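You operate a simulated robot arm through the tools that you are given. There is no shell and no other tool. Be economical: measure what you need, move in short steps, check, and stop when the job is done.

You run a simulated two-armed robot. Do the job below in one go: nothing can be reset, and whatever is moved stays where it is left.

TASK
On the worktop by the fridge, fold the checked cloth in half, so that its two short edges meet.

The check looks at the end state, three seconds after you hand in, the way a careful person would. Anything else that was tipped, shoved, dropped, spilled or broken makes it a failure. Flat cloth is picked up by pressing the open fingertips on it (5 to 10 N) and closing them slowly along it; thin cloth reads only 2 to 8 mm in the jaws.

THE ROBOT
Two 6-joint arms with two-finger parallel grippers on one trunk, on a base that drives. Base frame: it is fixed to the floor where the robot stands at the start and does not move with it; the origin is under the middle of the robot, x ahead of it, y to its left, z up; the surface under the hand at the start is at about z = 90. Readings come in cm, degrees, newtons and seconds.
The left shoulder is at the start at [-7.7, 17.7, 83.2], the right one opposite. With the tool pointing down near the work surface each hand reaches from about 10 to 70 cm from the robot's upright axis, wherever it stands, measured 20 degrees to its own side. Places, roughly: checked cloth [50, 10, 90]; worktop by the fridge [60, 10, 90]. Payload 1.57 kg a hand.
The tool frame of a hand sits at the grasp point between the pads (the TCP): z along the fingers, y along the line on which they close. The tips reach 3 cm beyond it. The gripper opens to 8 cm. The fingers are 1.7 cm wide and 1.2 cm thick; the gripper's body (4 by 8.2 cm) begins 8 cm behind the TCP.
Orientation is that of the tool frame in the base frame, as a unit quaternion [w, x, y, z]. With the fingers straight down and closing along the base's y, the tool's x points along the base's -x, its y along +y and its z along -z.

THE INTERFACE
- The arms move only by the tool nudge_tool. It takes "left_series", "right_series" or both (then of equal length, played together; a hand with none holds still); each is a list that holds one entry, the list of rows, each a list of 7 numbers: the turn, a rotation vector about the tool's x, y, z in degrees, then the shift along the tool's x, y, z in mm, then the opening, from 0 (shut) to 1 (fully open). In form: [[[rx, ry, rz, dx, dy, dz, grip], ...]]. A call has 1 to 10 rows; each row is the pose to reach, as a shift and turn from the pose commanded when the call began, along the tool's axes at that moment. Each row takes 0.2 s and may step no farther than 5 cm and 8.6 degrees from the row before; otherwise, or with a gripper value out of range, the whole call is refused. Where a pose cannot be reached the arm comes as near as it can. A force on the tool above 40 N (or 10 N above the force at the start of the call, whichever is more), or a blocked arm, ends the call early, and 0.2 s more pass. The fingers move at their own pace (about 7.2 cm/s each) and stop on an object; they squeeze with about 23 N. The grip force told is the motor's: it shows also when the fingers shut on nothing. Time passes only in rows, and 0.2 s behind the last, so rows that repeat a pose let the fingers close. The reply holds the time, the measured pose of the TCP, the force on the tool along the base axes, the opening and the grip force, in the units named above and with some noise, with the torque about the TCP (base axes, N m) and any sound that the robot's microphone picked up.
- Cameras (640 x 400 px; columns grow to the right, rows downward): "scene" is now at [4.76, -0.51, 156.21]; the picture's right is [-0.01, -1.00, 0.00], its down [-0.79, 0.01, -0.62] and it looks along [0.62, -0.00, -0.79] (base axes); focal length 265 px, centre (320, 200). "left" rides on the left gripper at [7.2, 0.7, -12.2] in its tool frame; the picture's right is [-0.09, 1.00, 0.00], its down [-0.84, -0.08, -0.54] and it looks along [-0.54, -0.05, 0.84] (tool axes); focal length 238 px, centre (320, 200). "right" rides on the right gripper at [7.2, -0.7, -12.2] in its tool frame; the picture's right is [0.09, 1.00, 0.00], its down [-0.84, 0.08, -0.54] and it looks along [-0.54, 0.05, 0.84] (tool axes); focal length 238 px, centre (320, 200). There is no depth. A picture from a camera that has moved, and an enlarged one, comes with that camera's place and axes in the base frame and with its lens. The place of the scene camera against the robot may be out by one fixed shift of up to 2.5 cm in any direction.
- snapshot(camera): a new picture of that camera. It takes no simulated time.
- move_column(by): slides the trunk up (or, below 0, down) by that many cm; the arms and the scene camera ride with it, the base frame stays. It gives what a move gives, with no picture.
- drive_base(legs): drives the robot by 1 to 6 legs, each [ahead, left, turn to the left] in cm, cm and degrees, along the robot's own axes; the way and the turn of a leg run together, so that a leg with both is an arc; at most 150 cm and 180 degrees a leg. The arms and the cameras ride along, it lands a little off, and it stops where it bumps. It gives what a move gives.
- turn_head(pan, tilt): turns the head with the scene camera to pan (to the left, within 143 degrees either way) and tilt (down, from -29 to 69), counted from straight ahead of the robot. It gives what a move gives.
- inspect(camera, box): a new picture of the part [left, top, right, bottom] of that camera's present view, enlarged. It takes no simulated time.
- hand_in(): hands the job in; it is judged then, once.

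Go step by step. Nothing tells you exact positions but the pictures and the camera data: compare them with the known pose of the tool, close in by small moves and look again before you grip or let go. The budget is 120 turns and 108 pictures, counting those below and the enlarged ones. Unless the task says otherwise, let go and move clear before handing in, and close with one line.

The tools are called after "Emit:" as a command line: name --argument value ..., lists and objects as JSON in quotes. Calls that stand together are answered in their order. nudge_tool: Moves the arms, as the interface text tells. Its arguments: {"type":"object","properties":{"left_series":{"type":"array"},"right_series":{"type":"array"}},"required":[]} The other tools are called the same way: move_column (by) slides the trunk up or down; drive_base (legs) drives the base; turn_head (pan, tilt) turns the head that bears the scene camera; snapshot (camera) takes a picture; inspect (camera, box) takes an enlarged picture of a part of a camera's view; hand_in () hands the job in.

At the start:

```text
time: 0.0
left_tcp_pos: [41.1, 24.3, 112.2]
left_tcp_rot: [0.0, 0.0, 1.0, 0.0]
left_wrist_force: [-0.1, -0.6, 0.4]
left_moment: [-0.01, -0.02, -0.01]
left_grip_width: 8.03
left_gripper_force: 0.0
right_tcp_pos: [40.05, -10.55, 111.12]
right_tcp_rot: [0.0, 0.0, 1.0, 0.0]
right_wrist_force: [0.1, -0.2, 0.3]
right_moment: [-0.01, 0.02, 0.0]
right_grip_width: 7.99
right_gripper_force: 0.1
trunk travel left (down, up): [-27.5, 5.3]
robot x, y, heading: [0.14, -0.24, 0.2]
head pan, tilt: [-0.5, 52.0]
```

scene: 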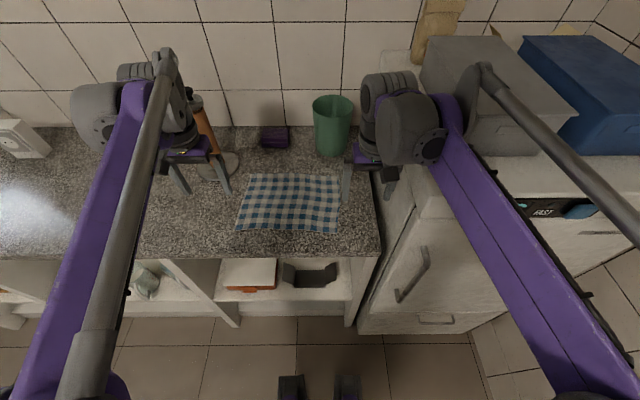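
right: 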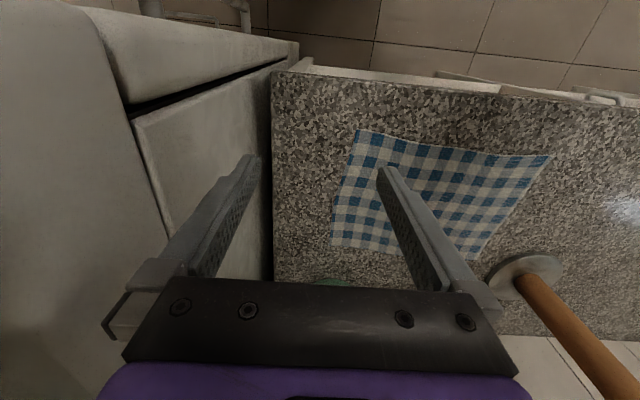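
left: 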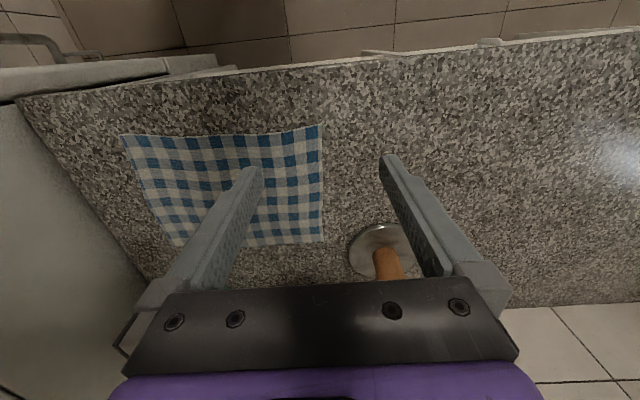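

I see the cloth lying flat with corners at about (68,23), (67,-6), (45,24) and (45,-6). Its short edges run along x, near y=23 and y=-6. I'll retract the hands and move the base left and turned right, so the left hand can take the far corner and the right hand the near one.

Emit:
nudge_tool --left_series '[[[0, 0, 0, 40, 0, -10, 1], [0, 0, 0, 80, 0, -20, 1], [0, 0, 0, 120, 0, -30, 1], [0, 0, 0, 150, 0, -40, 1]]]' --right_series '[[[0, 0, 0, 40, 0, -10, 1], [0, 0, 0, 80, 0, -20, 1], [0, 0, 0, 120, 0, -30, 1], [0, 0, 0, 150, 0, -40, 1]]]'

```text
time: 1.0
left_tcp_pos: [26.0, 24.4, 116.32]
left_tcp_rot: [0.001, 0.001, 1.0, -0.001]
left_wrist_force: [0.6, 0.5, -0.7]
left_moment: [0.01, -0.02, -0.01]
left_grip_width: 8.02
left_gripper_force: 0.2
right_tcp_pos: [25.06, -10.35, 114.82]
right_tcp_rot: [0.001, 0.0, 1.0, 0.0]
right_wrist_force: [0.0, 0.4, 0.5]
right_moment: [0.0, -0.01, 0.0]
right_grip_width: 8.01
right_gripper_force: 0.1
trunk travel left (down, up): [-27.5, 5.3]
robot x, y, heading: [0.15, 0.0, -0.1]
head pan, tilt: [-0.5, 52.0]
```

The hands are back from the counter and clear of it. Next I drive left, a little ahead, and turn right.

Emit:
drive_base --legs '[[0, 30, 0], [10, 0, 0], [0, 0, -30]]'

Emit:
turn_head --pan 0 --tilt 52

Emit:
snapshot --camera "scene"

```text
time: 6.5
left_tcp_pos: [45.17, 38.62, 116.25]
left_tcp_rot: [0.0, 0.26, 0.966, 0.0]
left_wrist_force: [-0.7, 0.0, -0.9]
left_moment: [0.0, 0.01, 0.03]
left_grip_width: 8.0
left_gripper_force: 0.1
right_tcp_pos: [26.7, 9.15, 114.83]
right_tcp_rot: [0.0, 0.261, 0.965, 0.0]
right_wrist_force: [0.3, 0.4, -0.3]
right_moment: [0.02, 0.01, -0.01]
right_grip_width: 7.98
right_gripper_force: 0.1
trunk travel left (down, up): [-27.5, 5.3]
robot x, y, heading: [9.73, 31.11, -30.2]
head pan, tilt: [-0.5, 52.0]
```

```text
time: 7.1
left_tcp_pos: [45.12, 38.7, 116.27]
left_tcp_rot: [0.0, 0.26, 0.966, 0.0]
left_wrist_force: [-0.2, -0.4, 0.5]
left_moment: [0.01, 0.03, -0.01]
left_grip_width: 8.0
left_gripper_force: 0.0
right_tcp_pos: [26.64, 9.16, 114.96]
right_tcp_rot: [-0.001, 0.26, 0.966, 0.0]
right_wrist_force: [-0.7, 0.2, 0.3]
right_moment: [-0.03, -0.01, 0.0]
right_grip_width: 7.99
right_gripper_force: 0.1
trunk travel left (down, up): [-27.5, 5.3]
robot x, y, heading: [10.47, 30.82, -30.2]
head pan, tilt: [0.0, 52.0]
```

```text
104 pictures are left
camera scene: at [14.47, 28.65, 156.21], right [-0.5, -0.86, 0.0], down [-0.68, 0.4, -0.62], along [0.53, -0.31, -0.79], focal length 265 px, centre (320, 200)
```

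scene: 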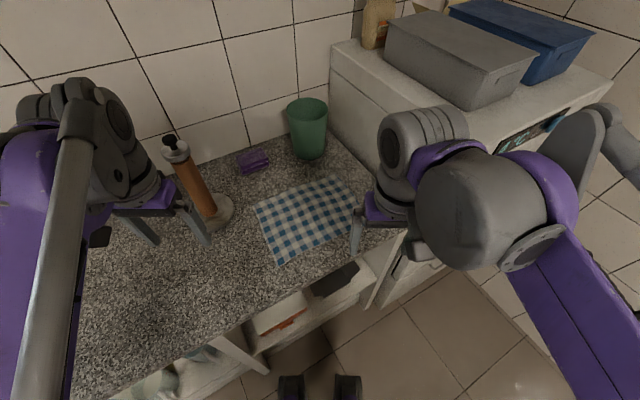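

The base is at (10.5,31), heading -30, and nothing was touched. I'll go a bit closer for reach, then look at the cloth with both wrist cameras.

Emit:
drive_base --legs '[[5, 0, 0]]'

Emit:
snapshot --camera "scene"

Emit:
snapshot --camera "left"

Emit:
snapshot --camera "right"

```text
time: 8.1
left_tcp_pos: [49.5, 36.26, 116.2]
left_tcp_rot: [0.001, 0.261, 0.965, 0.0]
left_wrist_force: [0.4, -0.2, 0.0]
left_moment: [0.01, 0.01, -0.03]
left_grip_width: 8.02
left_gripper_force: 0.0
right_tcp_pos: [31.2, 6.67, 114.88]
right_tcp_rot: [0.0, 0.26, 0.966, 0.0]
right_wrist_force: [0.6, -0.2, -0.8]
right_moment: [0.0, -0.02, 0.0]
right_grip_width: 8.01
right_gripper_force: 0.0
trunk travel left (down, up): [-27.5, 5.3]
robot x, y, heading: [14.22, 28.29, -29.8]
head pan, tilt: [0.0, 52.0]
```

```text
103 pictures are left
camera scene: at [18.84, 26.19, 156.2], right [-0.5, -0.86, 0.0], down [-0.68, 0.4, -0.62], along [0.53, -0.31, -0.79], focal length 265 px, centre (320, 200)
```

scene: 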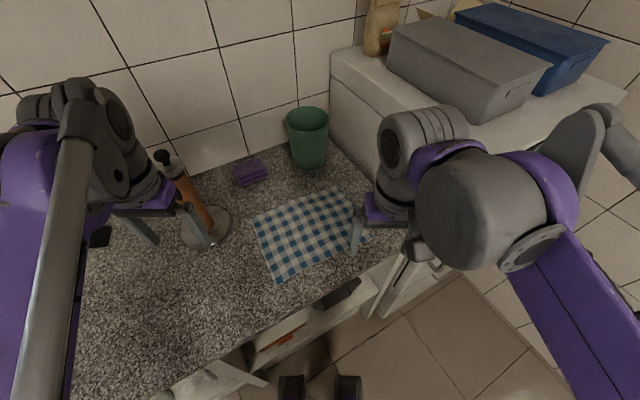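

```text
102 pictures are left
camera left: at [43.55, 40.46, 128.47], right [0.58, 0.81, 0.0], down [0.68, -0.49, 0.54], along [0.44, -0.31, -0.84], focal length 238 px, centre (320, 200)
```

left: 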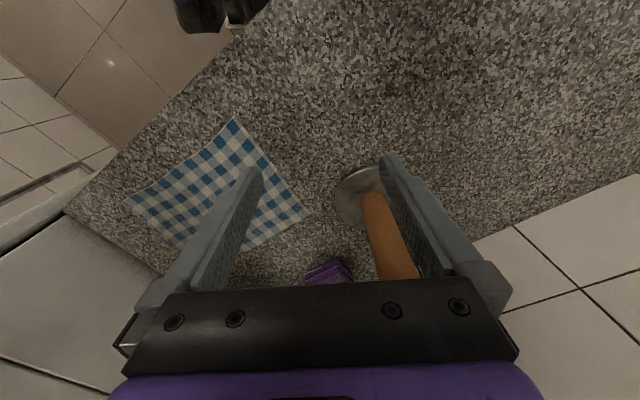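

```text
101 pictures are left
camera right: at [24.5, 9.57, 127.0], right [0.42, 0.91, 0.0], down [0.76, -0.35, 0.54], along [0.49, -0.23, -0.84], focal length 238 px, centre (320, 200)
```

right: 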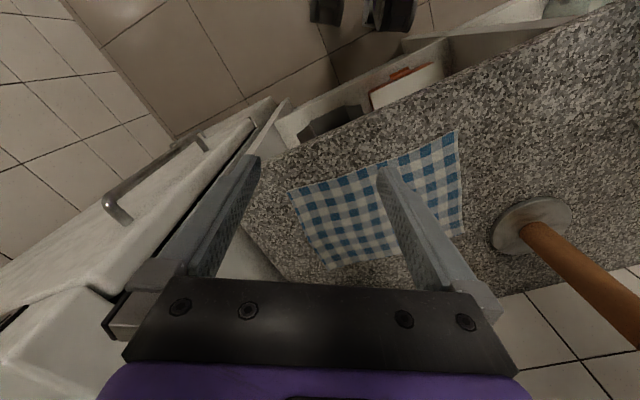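

From the wrist cameras, the left short edge runs from about (43.7,24) to (65.5,23). I'll turn the left hand so it closes along that edge, and bring it above the far-left corner.

Emit:
nudge_tool --left_series '[[[0, 0, 8.53, -26, -8, 5, 0.62], [0, 0, 17.06, -51, -17, 10, 0.62], [0, 0, 25.6, -77, -25, 15, 0.62], [0, 0, 34.1, -103, -34, 20, 0.62], [0, 0, 42.6, -128, -42, 30, 0.62], [0, 0, 51.2, -154, -51, 40, 0.62], [0, 0, 59.7, -180, -59.5, 50, 0.62], [0, 0, 59.7, -180, -59.5, 50, 0.62]]]'

Emit:
snapshot --camera "scene"

Emit:
snapshot --camera "left"

```text
time: 9.8
left_tcp_pos: [62.09, 21.87, 111.32]
left_tcp_rot: [0.0, 0.707, 0.707, 0.0]
left_wrist_force: [0.1, 0.3, 0.4]
left_moment: [-0.03, -0.01, -0.01]
left_grip_width: 4.96
left_gripper_force: 0.0
right_tcp_pos: [31.05, 6.62, 114.87]
right_tcp_rot: [-0.001, 0.26, 0.966, 0.0]
right_wrist_force: [0.7, -0.1, 1.0]
right_moment: [0.01, -0.02, -0.02]
right_grip_width: 7.99
right_gripper_force: 0.1
trunk travel left (down, up): [-27.5, 5.3]
robot x, y, heading: [14.49, 28.33, -30.2]
head pan, tilt: [0.0, 52.0]
```

```text
100 pictures are left
camera scene: at [18.7, 26.22, 156.21], right [-0.5, -0.86, 0.0], down [-0.68, 0.4, -0.62], along [0.53, -0.31, -0.79], focal length 265 px, centre (320, 200)
```

scene: 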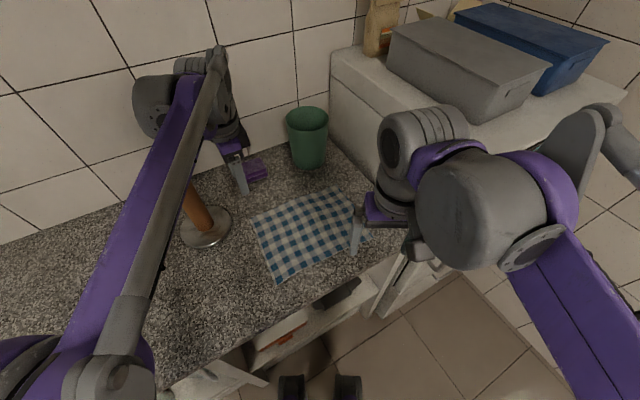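

```text
99 pictures are left
camera left: at [62.65, 29.19, 123.68], right [1.0, -0.09, 0.0], down [-0.08, -0.84, 0.54], along [-0.05, -0.54, -0.84], focal length 238 px, centre (320, 200)
```

left: 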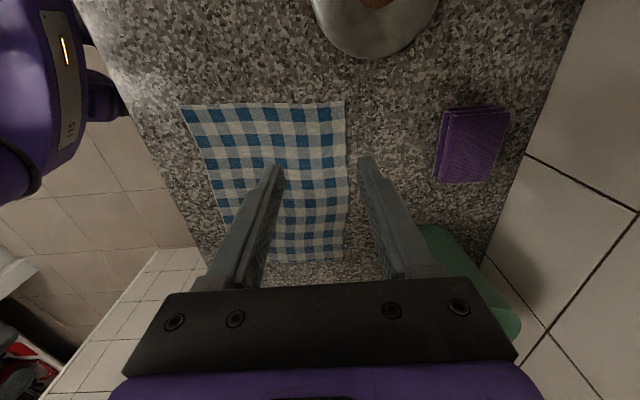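

The far-left corner is at about (65.3,22.9) and the near-left at (43.4,24.5), so the left hand is well placed. Now the right hand goes above the near-left corner, stopping slightly short so I can check its clearance from the left arm.

Emit:
nudge_tool --right_series '[[[0, 0, 8.53, -8, 26, 3, 0.62], [0, 0, 17.06, -16, 52, 6, 0.62], [0, 0, 25.6, -24, 78, 9, 0.62], [0, 0, 34.1, -32, 103, 12, 0.62], [0, 0, 42.6, -40, 129, 20, 0.62], [0, 0, 51.2, -50, 160, 30, 0.62], [0, 0, 59.8, -62, 191, 40, 0.62], [0, 0, 59.8, -62, 191, 40, 0.62]]]'

Emit:
snapshot --camera "scene"

Emit:
snapshot --camera "right"

Emit:
snapshot --camera "left"

```text
time: 11.7
left_tcp_pos: [62.02, 21.96, 111.43]
left_tcp_rot: [0.0, 0.707, 0.708, 0.0]
left_wrist_force: [-0.5, 0.6, -0.2]
left_moment: [0.0, -0.02, 0.0]
left_grip_width: 4.94
left_gripper_force: 0.1
right_tcp_pos: [45.89, 19.96, 110.83]
right_tcp_rot: [0.0, 0.707, 0.707, 0.0]
right_wrist_force: [-0.1, 0.5, 0.7]
right_moment: [-0.03, 0.02, 0.01]
right_grip_width: 4.98
right_gripper_force: 0.0
trunk travel left (down, up): [-27.5, 5.3]
robot x, y, heading: [14.73, 28.39, -30.0]
head pan, tilt: [0.0, 52.0]
```

```text
98 pictures are left
camera scene: at [18.69, 26.14, 156.21], right [-0.5, -0.86, 0.0], down [-0.68, 0.4, -0.62], along [0.53, -0.31, -0.79], focal length 265 px, centre (320, 200)
```

scene: 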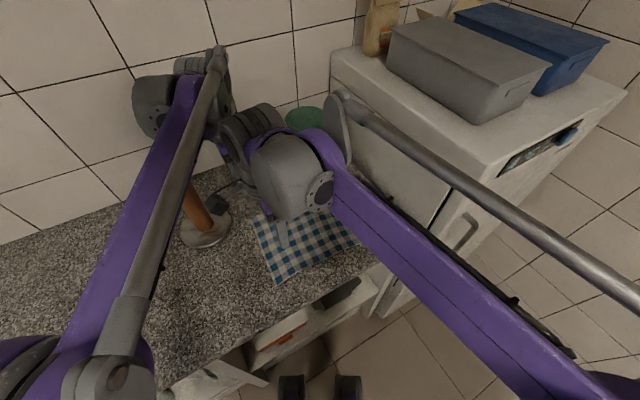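

```text
97 pictures are left
camera right: at [45.12, 27.09, 122.99], right [1.0, 0.09, 0.0], down [0.08, -0.84, 0.54], along [0.05, -0.54, -0.84], focal length 238 px, centre (320, 200)
```

right: 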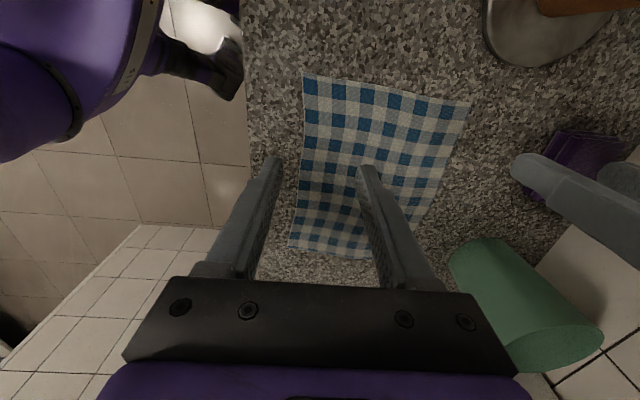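

```text
96 pictures are left
camera left: at [62.6, 29.15, 123.7], right [1.0, -0.09, 0.0], down [-0.08, -0.84, 0.54], along [-0.05, -0.54, -0.84], focal length 238 px, centre (320, 200)
```

left: 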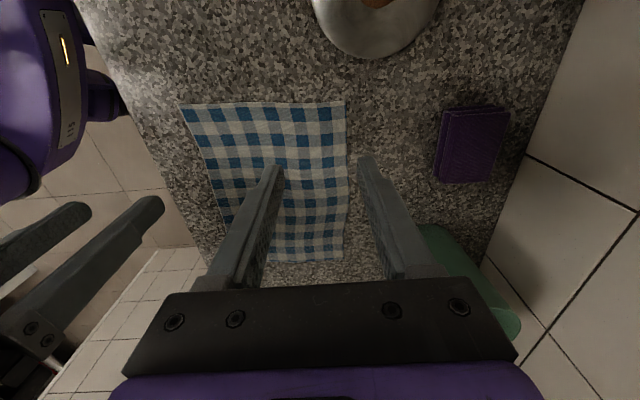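

The three views agree on the corners: near-left (43.4,24.0) and far-left (65.2,23.0). The arms clear each other, so I'll lower both hands to about 2 cm above the cloth with a 3 cm opening.

Emit:
nudge_tool --left_series '[[[0, 0, 0, 1, 2, 35, 0.38], [0, 0, 0, 1, 2, 70, 0.38], [0, 0, 0, 1, 2, 105, 0.38], [0, 0, 0, 1, 2, 130, 0.38], [0, 0, 0, 1, 2, 150, 0.38], [0, 0, 0, 1, 2, 150, 0.38]]]' --right_series '[[[0, 0, 0, 15, 3, 20, 0.38], [0, 0, 0, 30, 5, 50, 0.38], [0, 0, 0, 30, 5, 90, 0.38], [0, 0, 0, 30, 5, 125, 0.38], [0, 0, 0, 30, 5, 143, 0.38], [0, 0, 0, 30, 5, 143, 0.38]]]'

Emit:
snapshot --camera "right"

Emit:
snapshot --camera "left"

Emit:
snapshot --camera "scene"

```text
time: 13.1
left_tcp_pos: [62.25, 22.8, 96.1]
left_tcp_rot: [-0.001, 0.702, 0.712, 0.001]
left_wrist_force: [-0.2, -0.7, 0.0]
left_moment: [-0.02, 0.01, 0.01]
left_grip_width: 3.05
left_gripper_force: 0.1
right_tcp_pos: [46.33, 22.57, 96.45]
right_tcp_rot: [0.0, 0.709, 0.705, 0.0]
right_wrist_force: [0.1, 0.1, -1.3]
right_moment: [0.03, 0.02, 0.02]
right_grip_width: 3.03
right_gripper_force: 0.0
trunk travel left (down, up): [-27.5, 5.3]
robot x, y, heading: [14.51, 28.03, -29.9]
head pan, tilt: [0.0, 52.0]
```

```text
95 pictures are left
camera right: at [45.63, 29.76, 108.62], right [1.0, 0.09, 0.0], down [0.07, -0.84, 0.54], along [0.05, -0.54, -0.84], focal length 238 px, centre (320, 200)
```

right: 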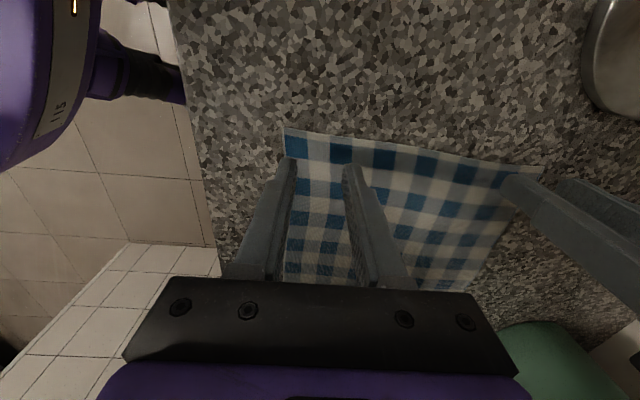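

```text
94 pictures are left
camera left: at [62.82, 29.93, 108.52], right [1.0, -0.08, 0.0], down [-0.07, -0.84, 0.54], along [-0.04, -0.54, -0.84], focal length 238 px, centre (320, 200)
```

left: 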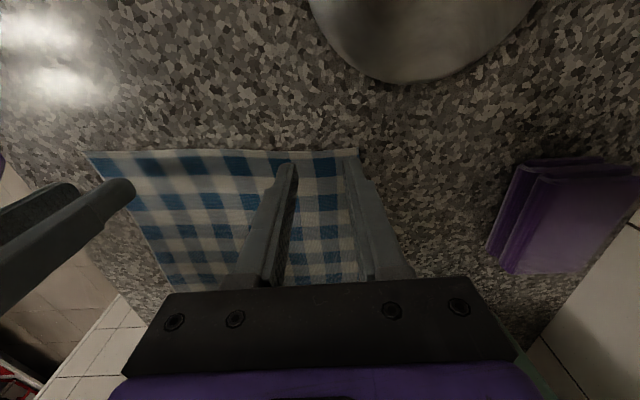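

```text
93 pictures are left
camera scene: at [18.74, 26.18, 156.21], right [-0.5, -0.86, 0.0], down [-0.68, 0.4, -0.62], along [0.53, -0.31, -0.79], focal length 265 px, centre (320, 200)
```

scene: 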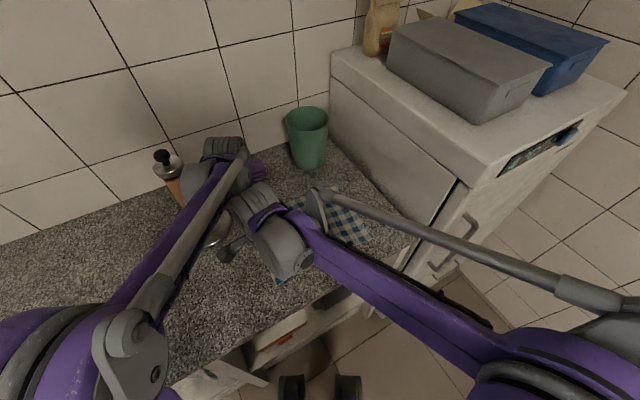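

Both hands are pushed about 0.5 cm apart in y, so the right wrist is touching the left forearm. I'll lean the right wrist towards -y by 22° about its closing axis, which keeps both fingertips level and frees the arms.

Emit:
nudge_tool --right_series '[[[0, 7.5, 0, 0, 0, -5, 0.38], [0, 15, 0, 0, 0, -10, 0.38], [0, 22, 0, 0, 0, -10, 0.38], [0, 22, 0, 0, 0, -10, 0.38]]]'

Emit:
snapshot --camera "scene"

Emit:
snapshot --camera "right"

```text
time: 14.1
left_tcp_pos: [62.12, 22.38, 96.34]
left_tcp_rot: [0.0, 0.706, 0.708, 0.0]
left_wrist_force: [-0.4, 0.3, -0.4]
left_moment: [0.01, -0.02, -0.02]
left_grip_width: 3.02
left_gripper_force: 0.1
right_tcp_pos: [46.44, 23.17, 97.58]
right_tcp_rot: [-0.136, 0.694, 0.694, 0.136]
right_wrist_force: [0.4, 0.0, 0.7]
right_moment: [0.01, -0.01, 0.0]
right_grip_width: 3.04
right_gripper_force: 0.0
trunk travel left (down, up): [-27.5, 5.3]
robot x, y, heading: [14.41, 28.16, -30.0]
head pan, tilt: [0.0, 52.0]
```

```text
92 pictures are left
camera scene: at [18.76, 26.2, 156.21], right [-0.5, -0.86, 0.0], down [-0.68, 0.4, -0.62], along [0.53, -0.31, -0.79], focal length 265 px, centre (320, 200)
```

scene: 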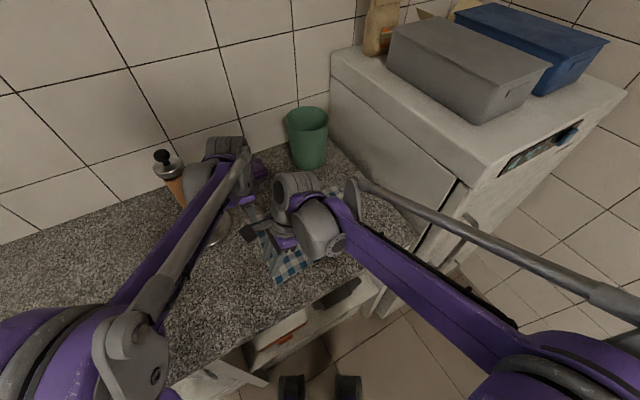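

```text
91 pictures are left
camera right: at [45.8, 25.05, 111.52], right [1.0, 0.09, 0.03], down [0.08, -0.98, 0.19], along [0.05, -0.18, -0.98], focal length 238 px, centre (320, 200)
```

right: 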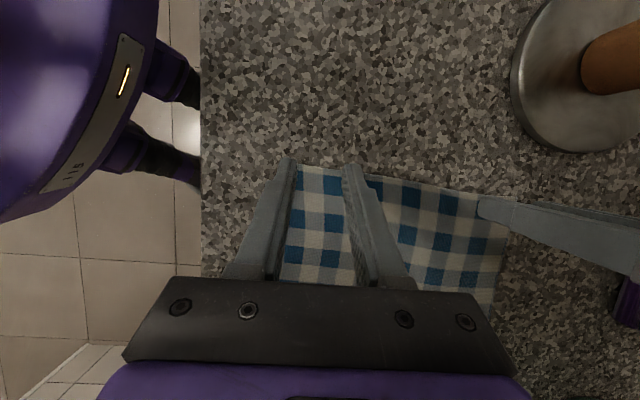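

The arms are clear of each other now. I'll lower to about 1 cm above the cloth, with the right hand's tilted tips shifted inwards by 1.4 cm.

Emit:
nudge_tool --left_series '[[[0, 0, 0, -3, 0, 10, 0.38], [0, 0, 0, -3, 0, 22, 0.38], [0, 0, 0, -3, 0, 22, 0.38]]]' --right_series '[[[0, 0, 0, -14, 0, 15, 0.38], [0, 0, 0, -27, 0, 30, 0.38], [0, 0, 0, -27, 0, 30, 0.38]]]'

Emit:
snapshot --camera "left"

Emit:
snapshot --camera "right"

```text
time: 14.8
left_tcp_pos: [62.16, 22.08, 94.0]
left_tcp_rot: [0.0, 0.707, 0.708, 0.0]
left_wrist_force: [0.0, 0.2, 0.0]
left_moment: [0.03, 0.02, 0.0]
left_grip_width: 3.02
left_gripper_force: 0.1
right_tcp_pos: [46.41, 21.56, 93.99]
right_tcp_rot: [-0.134, 0.695, 0.694, 0.135]
right_wrist_force: [0.1, -0.7, 0.4]
right_moment: [0.02, -0.01, 0.04]
right_grip_width: 3.03
right_gripper_force: 0.1
trunk travel left (down, up): [-27.5, 5.3]
robot x, y, heading: [14.33, 28.47, -30.3]
head pan, tilt: [0.0, 52.0]
```

```text
90 pictures are left
camera left: at [62.81, 29.21, 106.38], right [1.0, -0.09, 0.0], down [-0.08, -0.84, 0.54], along [-0.05, -0.54, -0.84], focal length 238 px, centre (320, 200)
```

left: 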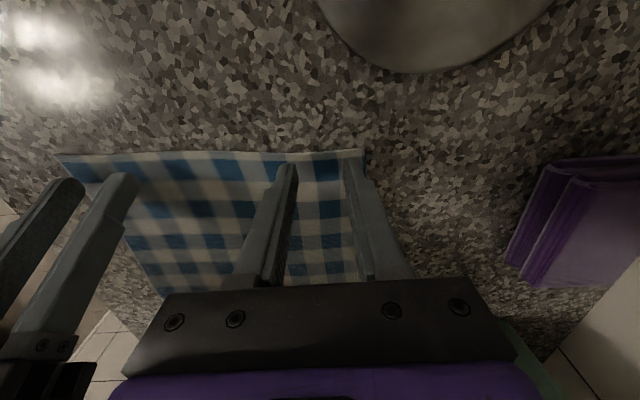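

```text
89 pictures are left
camera right: at [45.7, 23.49, 107.81], right [1.0, 0.09, 0.03], down [0.08, -0.98, 0.19], along [0.05, -0.19, -0.98], focal length 238 px, centre (320, 200)
```

right: 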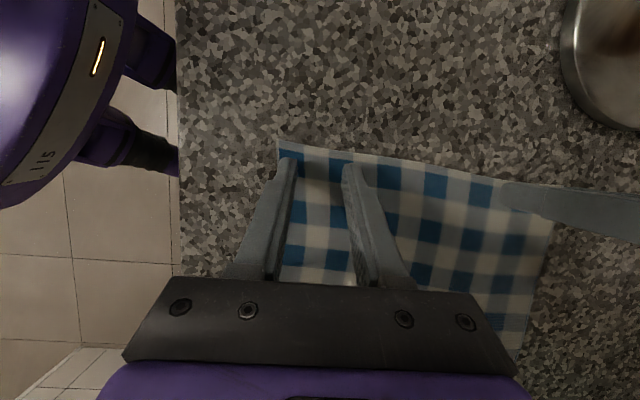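

The tips sit just inside the edge, about 1 cm above the cloth. I'll descend in small steps and read the force.

Emit:
nudge_tool --left_series '[[[0, 0, 0, -2, 0, 5, 0.38], [0, 0, 0, -3, 0, 9, 0.38], [0, 0, 0, -3, 0, 9, 0.38]]]' --right_series '[[[0, 0, 0, -2, 0, 4, 0.38], [0, 0, 0, -3, 0, 7, 0.38], [0, 0, 0, -3, 0, 7, 0.38]]]'

```text
time: 15.7
left_tcp_pos: [62.09, 21.66, 93.26]
left_tcp_rot: [0.001, 0.707, 0.707, 0.0]
left_wrist_force: [0.4, -0.8, 0.9]
left_moment: [-0.01, 0.02, 0.04]
left_grip_width: 3.06
left_gripper_force: 0.0
right_tcp_pos: [46.23, 21.56, 93.1]
right_tcp_rot: [-0.135, 0.694, 0.694, 0.136]
right_wrist_force: [1.1, -4.2, 21.2]
right_moment: [-0.02, 0.11, 0.03]
right_grip_width: 3.07
right_gripper_force: 0.0
trunk travel left (down, up): [-27.5, 5.3]
robot x, y, heading: [14.48, 27.99, -30.3]
head pan, tilt: [0.0, 52.0]
```

The right hand presses at 21 N and the left hand isn't touching yet. I'll ease the right up a little and lower the left.

Emit:
nudge_tool --left_series '[[[0, 0, 0, 0, 0, 2, 0.38], [0, 0, 0, 0, 0, 2, 0.38]]]' --right_series '[[[0, 0, 0, 0.4, 0, -1, 0.38], [0, 0, 0, 0.4, 0, -1, 0.38]]]'

```text
time: 16.2
left_tcp_pos: [62.03, 21.68, 93.13]
left_tcp_rot: [0.0, 0.707, 0.708, 0.001]
left_wrist_force: [0.9, -1.9, 21.2]
left_moment: [0.01, -0.04, -0.03]
left_grip_width: 3.03
left_gripper_force: 0.1
right_tcp_pos: [46.36, 21.59, 93.35]
right_tcp_rot: [-0.134, 0.694, 0.694, 0.135]
right_wrist_force: [2.6, -1.2, 7.5]
right_moment: [0.01, 0.03, 0.01]
right_grip_width: 3.01
right_gripper_force: 0.0
trunk travel left (down, up): [-27.5, 5.3]
robot x, y, heading: [14.53, 28.52, -30.5]
head pan, tilt: [0.0, 52.0]
```

The right presses at 7.5 N, which is good; the left at 21 N needs easing by 1 mm. Then I'll close both slowly.

Emit:
nudge_tool --left_series '[[[0, 0, 0, 0, 0, -1, 0.38], [0, 0, 0, 0, 0, -1, 0.33], [0, 0, 0, 0, 0, -1, 0.28], [0, 0, 0, 0, 0, -1, 0.23], [0, 0, 0, 0, 0, -1, 0.18], [0, 0, 0, 0, 0, -1, 0.13], [0, 0, 0, 0, 0, -1, 0.08], [0, 0, 0, 0, 0, -1, 0.03], [0, 0, 0, 0, 0, -1, 0], [0, 0, 0, 0, 0, -1, 0]]]' --right_series '[[[0, 0, 0, 0, 0, 0, 0.38], [0, 0, 0, 0, 0, 0, 0.33], [0, 0, 0, 0, 0, 0, 0.28], [0, 0, 0, 0, 0, 0, 0.23], [0, 0, 0, 0, 0, 0, 0.18], [0, 0, 0, 0, 0, 0, 0.13], [0, 0, 0, 0, 0, 0, 0.08], [0, 0, 0, 0, 0, 0, 0.03], [0, 0, 0, 0, 0, 0, 0], [0, 0, 0, 0, 0, 0, 0]]]'

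Emit:
snapshot --camera "left"

Emit:
snapshot --camera "right"

```text
time: 18.4
left_tcp_pos: [62.09, 21.64, 93.24]
left_tcp_rot: [0.001, 0.707, 0.708, 0.0]
left_wrist_force: [-0.7, 0.4, 13.5]
left_moment: [0.03, -0.03, 0.02]
left_grip_width: 0.24
left_gripper_force: 23.0
right_tcp_pos: [46.21, 21.68, 93.31]
right_tcp_rot: [-0.134, 0.694, 0.694, 0.135]
right_wrist_force: [-0.3, -0.4, 6.4]
right_moment: [0.05, 0.03, 0.0]
right_grip_width: 0.0
right_gripper_force: 20.9
trunk travel left (down, up): [-27.5, 5.3]
robot x, y, heading: [14.35, 28.71, -30.2]
head pan, tilt: [0.0, 52.0]
```

```text
88 pictures are left
camera left: at [62.66, 28.83, 105.39], right [1.0, -0.09, 0.0], down [-0.08, -0.84, 0.54], along [-0.05, -0.54, -0.84], focal length 238 px, centre (320, 200)
```

left: 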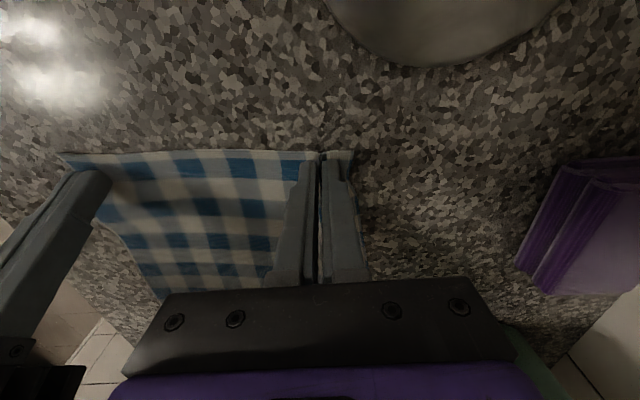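

```text
87 pictures are left
camera right: at [45.6, 23.59, 107.16], right [1.0, 0.09, 0.04], down [0.08, -0.98, 0.19], along [0.05, -0.19, -0.98], focal length 238 px, centre (320, 200)
```

right: 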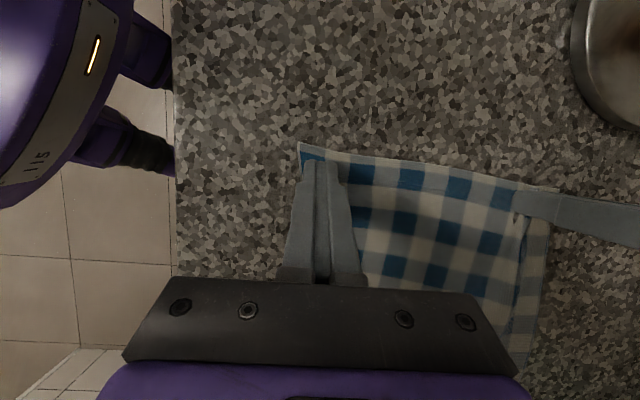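

The left hand holds a ridge of cloth (2.4 mm), but the right closed on nothing. I'll lift and open the right and flatten its tilt to about 12° for better contact before trying again.

Emit:
nudge_tool --right_series '[[[0, 0, 0, 4, 0, -9, 0], [0, -5, 0, 7.5, 0, -18.5, 0.3], [0, -10, 0, 7.5, 0, -18.5, 0.5], [0, -10, 0, 7.5, 0, -18.5, 0.5]]]'

Emit:
snapshot --camera "right"

Emit:
snapshot --camera "scene"

```text
time: 19.4
left_tcp_pos: [62.0, 21.64, 93.09]
left_tcp_rot: [0.001, 0.706, 0.708, 0.001]
left_wrist_force: [-1.2, -0.4, 16.1]
left_moment: [0.03, -0.01, 0.02]
left_grip_width: 0.23
left_gripper_force: 22.6
right_tcp_pos: [46.53, 21.62, 95.26]
right_tcp_rot: [-0.072, 0.704, 0.703, 0.074]
right_wrist_force: [0.1, 0.0, 0.3]
right_moment: [-0.03, -0.01, -0.01]
right_grip_width: 4.03
right_gripper_force: 0.1
trunk travel left (down, up): [-27.5, 5.3]
robot x, y, heading: [14.54, 28.42, -30.3]
head pan, tilt: [0.0, 52.0]
```

```text
86 pictures are left
camera right: at [45.68, 26.03, 108.54], right [1.0, 0.09, 0.02], down [0.08, -0.93, 0.36], along [0.05, -0.35, -0.93], focal length 238 px, centre (320, 200)
```

right: 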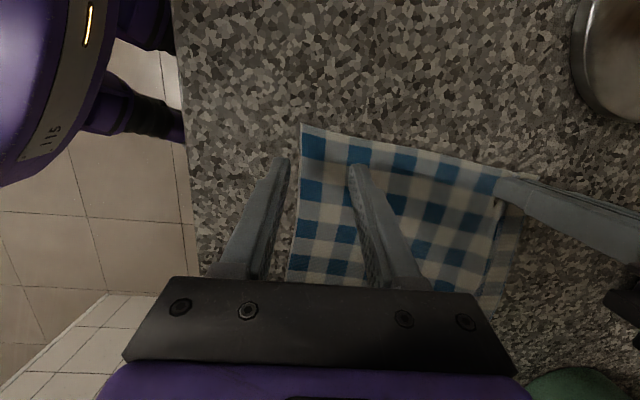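

```text
85 pictures are left
camera scene: at [18.61, 26.18, 156.22], right [-0.5, -0.86, 0.0], down [-0.68, 0.4, -0.62], along [0.53, -0.31, -0.79], focal length 265 px, centre (320, 200)
```

scene: 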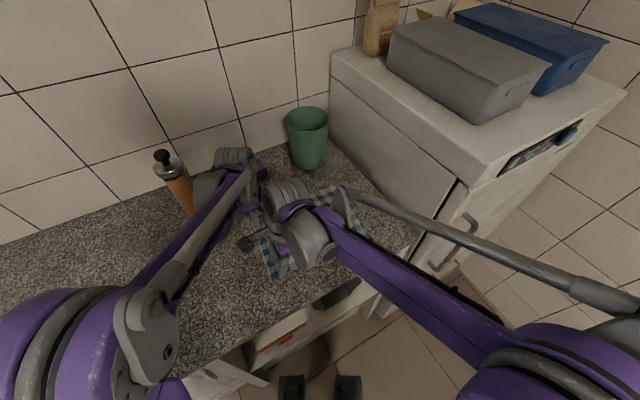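

The near corner was dragged to about (44.8,24.5). I'll recentre the right hand over it with a 3 cm opening and lower it until it just touches.

Emit:
nudge_tool --right_series '[[[0, 0, 0, 3, 11, 7, 0.4], [0, 0, 0, 5, 11, 14, 0.4], [0, 0, 0, 5, 11, 18, 0.4], [0, 0, 0, 5, 11, 18, 0.4]]]'

Emit:
snapshot --camera "right"

```text
time: 20.4
left_tcp_pos: [62.06, 21.52, 93.19]
left_tcp_rot: [0.0, 0.707, 0.708, 0.001]
left_wrist_force: [-1.5, -0.5, 17.1]
left_moment: [0.0, -0.04, 0.05]
left_grip_width: 0.21
left_gripper_force: 22.7
right_tcp_pos: [47.42, 22.49, 93.49]
right_tcp_rot: [-0.073, 0.703, 0.704, 0.073]
right_wrist_force: [0.0, -0.2, -1.2]
right_moment: [-0.02, -0.02, -0.01]
right_grip_width: 3.18
right_gripper_force: 0.0
trunk travel left (down, up): [-27.5, 5.3]
robot x, y, heading: [13.94, 28.74, -30.3]
head pan, tilt: [0.0, 52.0]
```

```text
84 pictures are left
camera right: at [46.82, 26.88, 106.87], right [1.0, 0.09, 0.02], down [0.08, -0.93, 0.36], along [0.05, -0.35, -0.93], focal length 238 px, centre (320, 200)
```

right: 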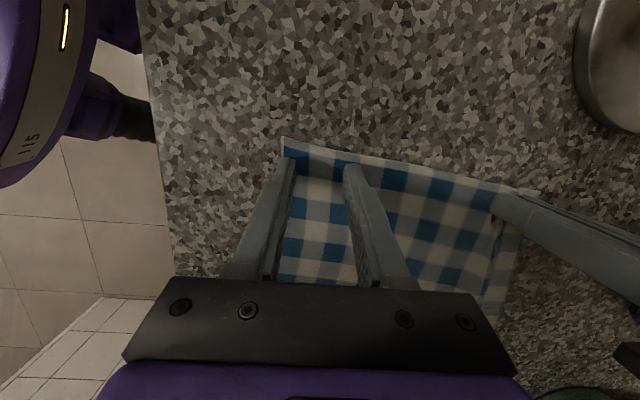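

Position looks good. I'll press down about 3 mm.

Emit:
nudge_tool --right_series '[[[0, 0, 0, -0.4, 0, 1.6, 0.4], [0, 0, 0, -0.6, 0, 2.8, 0.4], [0, 0, 0, -0.6, 0, 2.8, 0.4]]]'

```text
time: 21.2
left_tcp_pos: [62.12, 21.62, 93.2]
left_tcp_rot: [0.001, 0.706, 0.708, 0.0]
left_wrist_force: [-0.1, -1.1, 14.8]
left_moment: [-0.02, -0.01, 0.0]
left_grip_width: 0.23
left_gripper_force: 23.1
right_tcp_pos: [47.58, 22.47, 93.24]
right_tcp_rot: [-0.074, 0.703, 0.703, 0.075]
right_wrist_force: [-0.4, 1.3, 5.5]
right_moment: [0.01, 0.07, -0.03]
right_grip_width: 3.18
right_gripper_force: 0.2
trunk travel left (down, up): [-27.5, 5.3]
robot x, y, heading: [14.81, 28.49, -30.1]
head pan, tilt: [0.0, 52.0]
```

It presses at 5.5 N. I'll add half a millimetre and close slowly.

Emit:
nudge_tool --right_series '[[[0, 0, 0, -0.1, 0, 0.6, 0.4], [0, 0, 0, -0.1, 0, 0.6, 0.35], [0, 0, 0, -0.1, 0, 0.6, 0.3], [0, 0, 0, -0.1, 0, 0.6, 0.25], [0, 0, 0, -0.1, 0, 0.6, 0.2], [0, 0, 0, -0.1, 0, 0.6, 0.15], [0, 0, 0, -0.1, 0, 0.6, 0.1], [0, 0, 0, -0.1, 0, 0.6, 0.05], [0, 0, 0, -0.1, 0, 0.6, 0], [0, 0, 0, -0.1, 0, 0.6, 0]]]'

Emit:
snapshot --camera "right"

```text
time: 22.5
left_tcp_pos: [61.98, 21.53, 93.17]
left_tcp_rot: [0.0, 0.706, 0.708, -0.001]
left_wrist_force: [-2.6, 1.1, 9.0]
left_moment: [0.05, 0.08, 0.0]
left_grip_width: 0.24
left_gripper_force: 22.7
right_tcp_pos: [47.63, 22.42, 93.17]
right_tcp_rot: [-0.074, 0.703, 0.703, 0.076]
right_wrist_force: [3.6, -1.6, 20.1]
right_moment: [-0.06, -0.06, 0.01]
right_grip_width: 0.39
right_gripper_force: 14.0
trunk travel left (down, up): [-27.5, 5.3]
robot x, y, heading: [14.57, 28.58, -30.2]
head pan, tilt: [0.0, 52.0]
stopped in row 6 (right hand): the force on the tool passed its limit at 40 N (the readings are from after the stop); the commanded pose is now the measured one
```

```text
83 pictures are left
camera right: at [46.85, 26.87, 106.58], right [1.0, 0.09, 0.02], down [0.08, -0.93, 0.36], along [0.05, -0.35, -0.93], focal length 238 px, centre (320, 200)
```

right: 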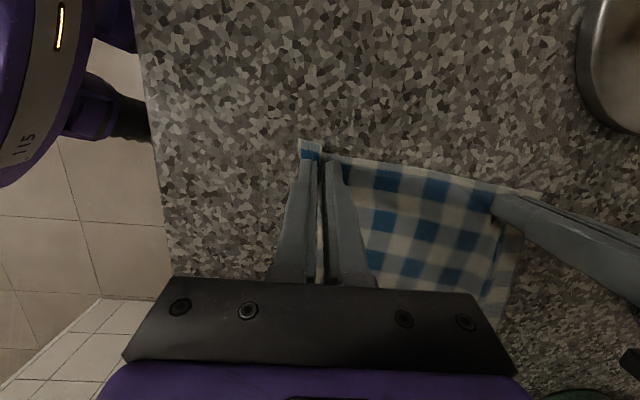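

The right now holds 3.9 mm of cloth. I'll squeeze fully and lift both hands 4 cm together to test the grips.

Emit:
nudge_tool --left_series '[[[0, 0, 0, 0, 0, 0, 0], [0, 0, 0, 0, 0, 0, 0], [0, 0, 0, 0, 0, -10, 0], [0, 0, 0, 0, 0, -20, 0], [0, 0, 0, 0, 0, -30, 0], [0, 0, 0, 0, 0, -40, 0]]]' --right_series '[[[0, 0, 0, 0.2, 0, -0.8, 0], [0, 0, 0, 0.2, 0, -0.8, 0], [0, 0, 0, 2, 0, -10, 0], [0, 0, 0, 4, 0, -20, 0], [0, 0, 0, 6.2, 0, -29, 0], [0, 0, 0, 8.2, 0, -39, 0]]]'

Emit:
snapshot --camera "right"

Emit:
snapshot --camera "left"

Emit:
snapshot --camera "scene"

```text
time: 23.9
left_tcp_pos: [62.16, 21.54, 97.04]
left_tcp_rot: [-0.001, 0.707, 0.708, -0.001]
left_wrist_force: [-12.4, 1.0, -0.2]
left_moment: [0.05, 0.35, 0.04]
left_grip_width: 0.23
left_gripper_force: 22.9
right_tcp_pos: [47.57, 22.54, 97.25]
right_tcp_rot: [-0.073, 0.704, 0.703, 0.075]
right_wrist_force: [11.5, -0.1, 0.4]
right_moment: [-0.04, -0.35, -0.02]
right_grip_width: 0.23
right_gripper_force: 23.2
trunk travel left (down, up): [-27.5, 5.3]
robot x, y, heading: [14.59, 28.39, -30.2]
head pan, tilt: [0.0, 52.0]
```

```text
82 pictures are left
camera right: at [46.92, 26.93, 110.55], right [1.0, 0.09, 0.02], down [0.08, -0.93, 0.36], along [0.05, -0.35, -0.93], focal length 238 px, centre (320, 200)
```

right: 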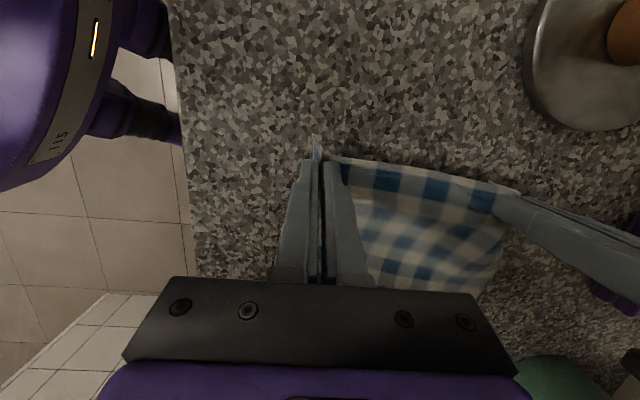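

```text
81 pictures are left
camera left: at [62.85, 28.79, 109.28], right [1.0, -0.09, 0.0], down [-0.07, -0.84, 0.54], along [-0.05, -0.54, -0.84], focal length 238 px, centre (320, 200)
```

left: 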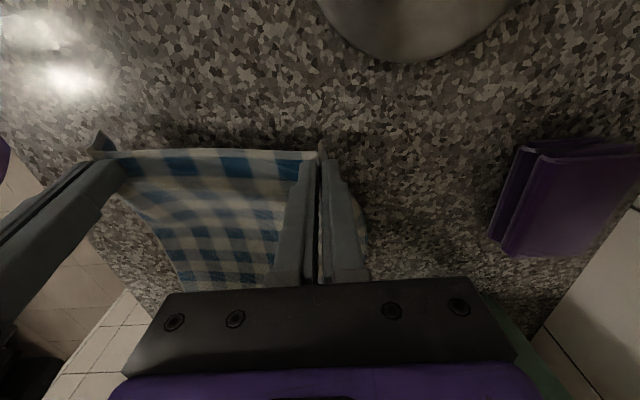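

```text
80 pictures are left
camera scene: at [18.72, 26.18, 156.21], right [-0.5, -0.86, 0.0], down [-0.68, 0.4, -0.62], along [0.53, -0.31, -0.79], focal length 265 px, centre (320, 200)
```

scene: 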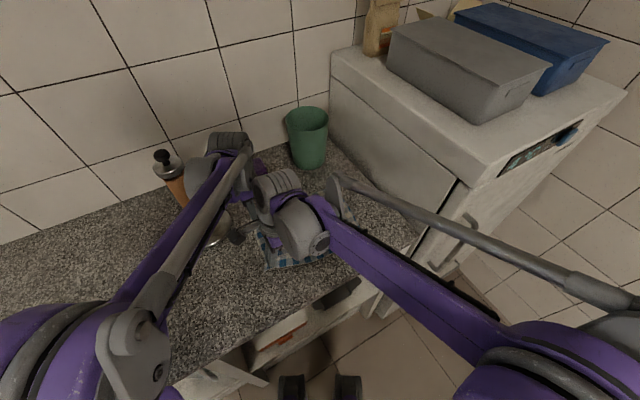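

Both corners are held and the cloth is taut between the hands. I'll ease the tension and swing the edge up in an arc to about mid-way, then check.

Emit:
nudge_tool --left_series '[[[0, 0, 0, -14, -3, -30, 0], [0, 0, 0, -33, -4, -54, 0], [0, 0, 0, -57, -4, -74, 0], [0, 0, 0, -85, -4, -88, 0], [0, 0, 0, -116, -4, -95, 0], [0, 0, 0, -147, -4, -95, 0], [0, 0, 0, -147, -4, -95, 0]]]' --right_series '[[[0, 0, 0, -7.5, 3, -32, 0], [0, 0, 0, -21, 4, -59.6, 0], [0, 0, 0, -40.5, 4, -84, 0], [0, 0, 0, -65, 4, -103.6, 0], [0, 0, 0, -94, 4, -116.8, 0], [0, 0, 0, -124, 4, -123, 0], [0, 0, 0, -124, 4, -123, 0]]]'

Emit:
snapshot --camera "right"

Emit:
snapshot --camera "left"

Emit:
snapshot --camera "scene"

```text
time: 25.5
left_tcp_pos: [61.9, 7.07, 106.59]
left_tcp_rot: [0.0, 0.707, 0.707, 0.0]
left_wrist_force: [0.9, 0.5, -0.2]
left_moment: [0.02, -0.02, 0.01]
left_grip_width: 0.23
left_gripper_force: 22.6
right_tcp_pos: [48.1, 7.64, 106.55]
right_tcp_rot: [-0.074, 0.703, 0.703, 0.074]
right_wrist_force: [-0.3, -0.2, 0.0]
right_moment: [-0.03, -0.01, 0.0]
right_grip_width: 0.23
right_gripper_force: 22.7
trunk travel left (down, up): [-27.5, 5.3]
robot x, y, heading: [14.57, 27.89, -30.1]
head pan, tilt: [0.0, 52.0]
```

```text
79 pictures are left
camera right: at [47.36, 11.96, 119.88], right [1.0, 0.09, 0.02], down [0.08, -0.93, 0.36], along [0.05, -0.35, -0.93], focal length 238 px, centre (320, 200)
```

right: 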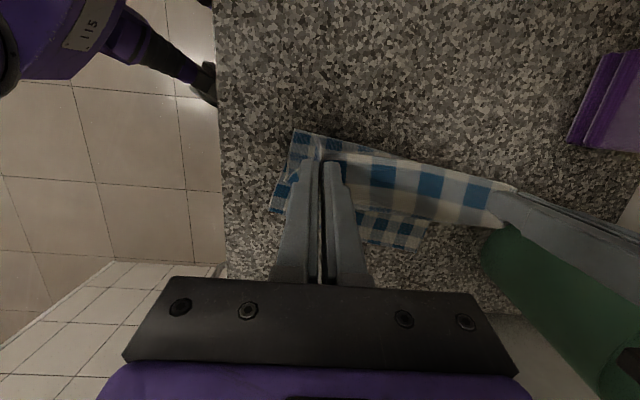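

```text
78 pictures are left
camera left: at [62.57, 14.21, 118.85], right [1.0, -0.09, 0.0], down [-0.08, -0.84, 0.54], along [-0.05, -0.54, -0.84], focal length 238 px, centre (320, 200)
```

left: 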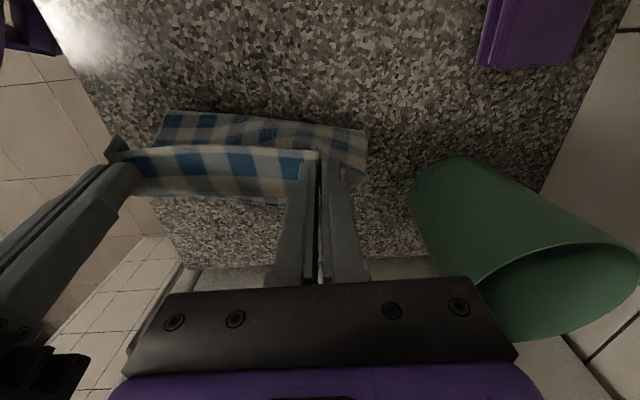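

```text
77 pictures are left
camera scene: at [18.75, 26.28, 156.21], right [-0.5, -0.86, 0.0], down [-0.68, 0.4, -0.62], along [0.53, -0.31, -0.79], focal length 265 px, centre (320, 200)
```

scene: 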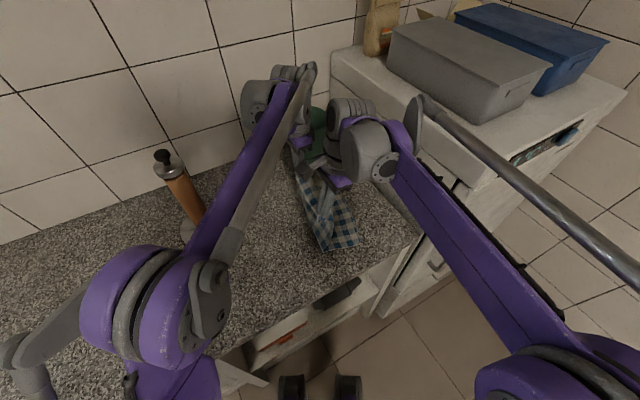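

The cloth hangs at the fold as planned. I'll zoom in to find where the bottom layer's right edge is now.

Emit:
inspect --camera "scene" --box '[260, 100, 420, 270]'

Emit:
inspect --camera "right" --box '[220, 100, 540, 300]'

```text
2.35 times, centred on (340, 185) of scene
camera zoom: at [18.75, 26.28, 156.21], right [-0.5, -0.86, 0.0], down [-0.68, 0.4, -0.62], along [0.53, -0.31, -0.79], focal length 623 px, centre (273, 235)
```

zoom: 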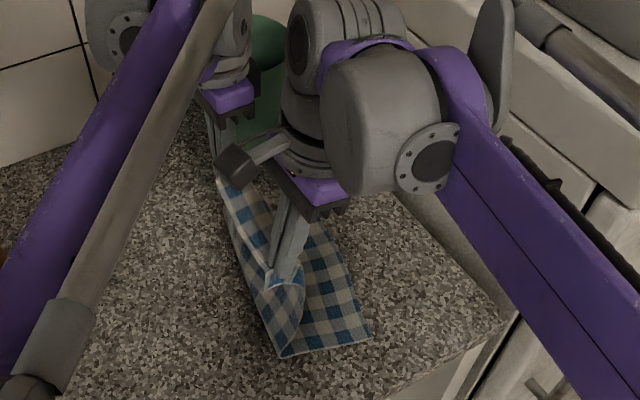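

```text
2.00 times, centred on (380, 200) of right
camera zoom: at [47.36, 11.96, 119.88], right [1.0, 0.09, 0.02], down [0.08, -0.93, 0.36], along [0.05, -0.35, -0.93], focal length 477 px, centre (200, 200)
```

zoom: 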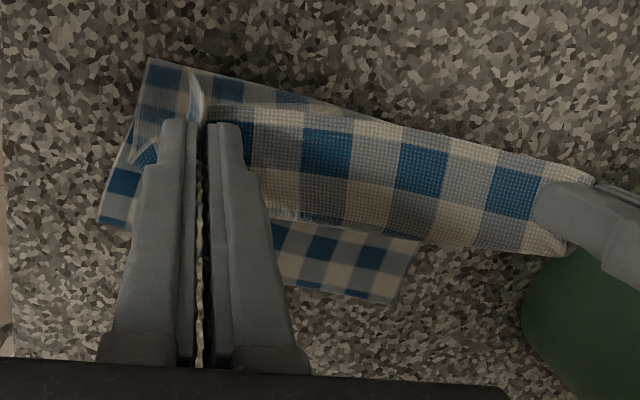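

The bottom layer has slid and turned a little: its right edge now runs from about (42.2,-1.5) to (63.8,-6.2). I'll lay the held edge along that line, stopping about 1 cm above it.

Emit:
nudge_tool --left_series '[[[0, 0, 1.5, -23, -4, 10, 0], [0, 0, 3, -46, -8, 27, 0], [0, 0, 5, -69, -11, 51, 0], [0, 0, 6.5, -92, -15, 75, 0], [0, 0, 8, -109, -18, 99, 0], [0, 0, 8, -115, -19, 111, 0], [0, 0, 8, -115, -19, 111, 0]]]' --right_series '[[[-0.3, 0, 1.5, -20.7, -3, 5.9, 0], [-0.6, 0, 3, -42.5, -7, 17.6, 0], [-1, 0, 5, -67, -10, 37, 0], [-1.3, 0, 6.4, -90.5, -14, 56.5, 0], [-1.6, 0, 7.8, -109, -16, 77, 0], [-1.6, 0, 7.8, -116.6, -17, 87.8, 0], [-1.6, 0, 7.8, -116.6, -17, 87.8, 0]]]'

Emit:
inspect --camera "scene" --box '[260, 100, 420, 270]'

Emit:
snapshot --camera "right"

Emit:
snapshot --camera "left"

```text
time: 27.1
left_tcp_pos: [59.86, -4.64, 95.4]
left_tcp_rot: [0.0, 0.754, 0.656, 0.0]
left_wrist_force: [0.4, -0.5, -0.2]
left_moment: [0.0, -0.02, 0.0]
left_grip_width: 0.23
left_gripper_force: 22.9
right_tcp_pos: [46.29, -1.75, 95.38]
right_tcp_rot: [-0.069, 0.751, 0.652, 0.078]
right_wrist_force: [0.1, 0.7, -0.6]
right_moment: [-0.01, 0.0, 0.01]
right_grip_width: 0.24
right_gripper_force: 22.7
trunk travel left (down, up): [-27.5, 5.3]
robot x, y, heading: [14.27, 28.67, -29.8]
head pan, tilt: [0.0, 52.0]
```

```text
2.35 times, centred on (340, 185) of scene
camera zoom: at [18.76, 26.19, 156.21], right [-0.5, -0.86, 0.0], down [-0.68, 0.4, -0.62], along [0.53, -0.31, -0.79], focal length 623 px, centre (273, 235)
```

zoom: 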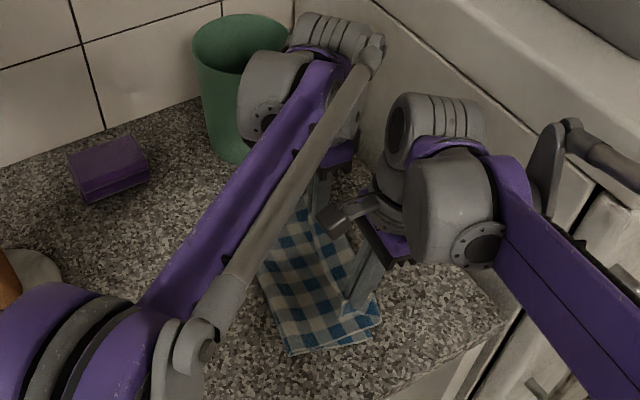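

```text
73 pictures are left
camera right: at [46.32, 2.69, 108.82], right [1.0, -0.05, 0.02], down [-0.05, -0.93, 0.36], along [0.0, -0.36, -0.93], focal length 238 px, centre (320, 200)
```

right: 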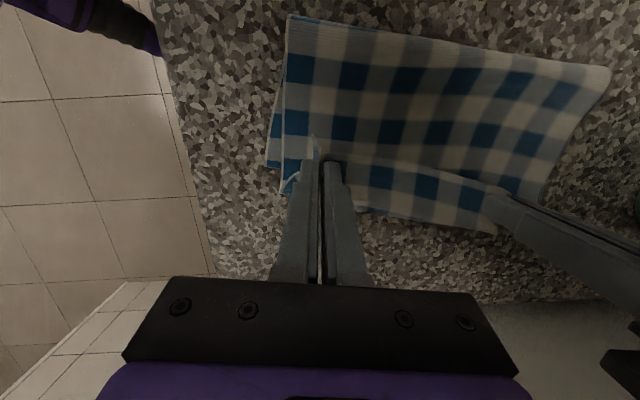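

```text
72 pictures are left
camera left: at [61.51, 2.43, 107.59], right [0.97, -0.23, 0.0], down [-0.19, -0.82, 0.54], along [-0.12, -0.53, -0.84], focal length 238 px, centre (320, 200)
```

left: 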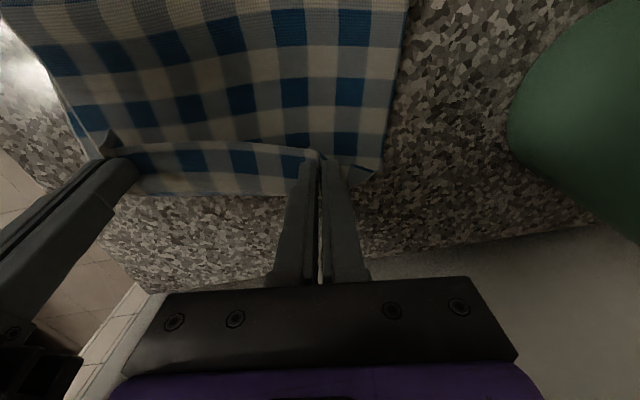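

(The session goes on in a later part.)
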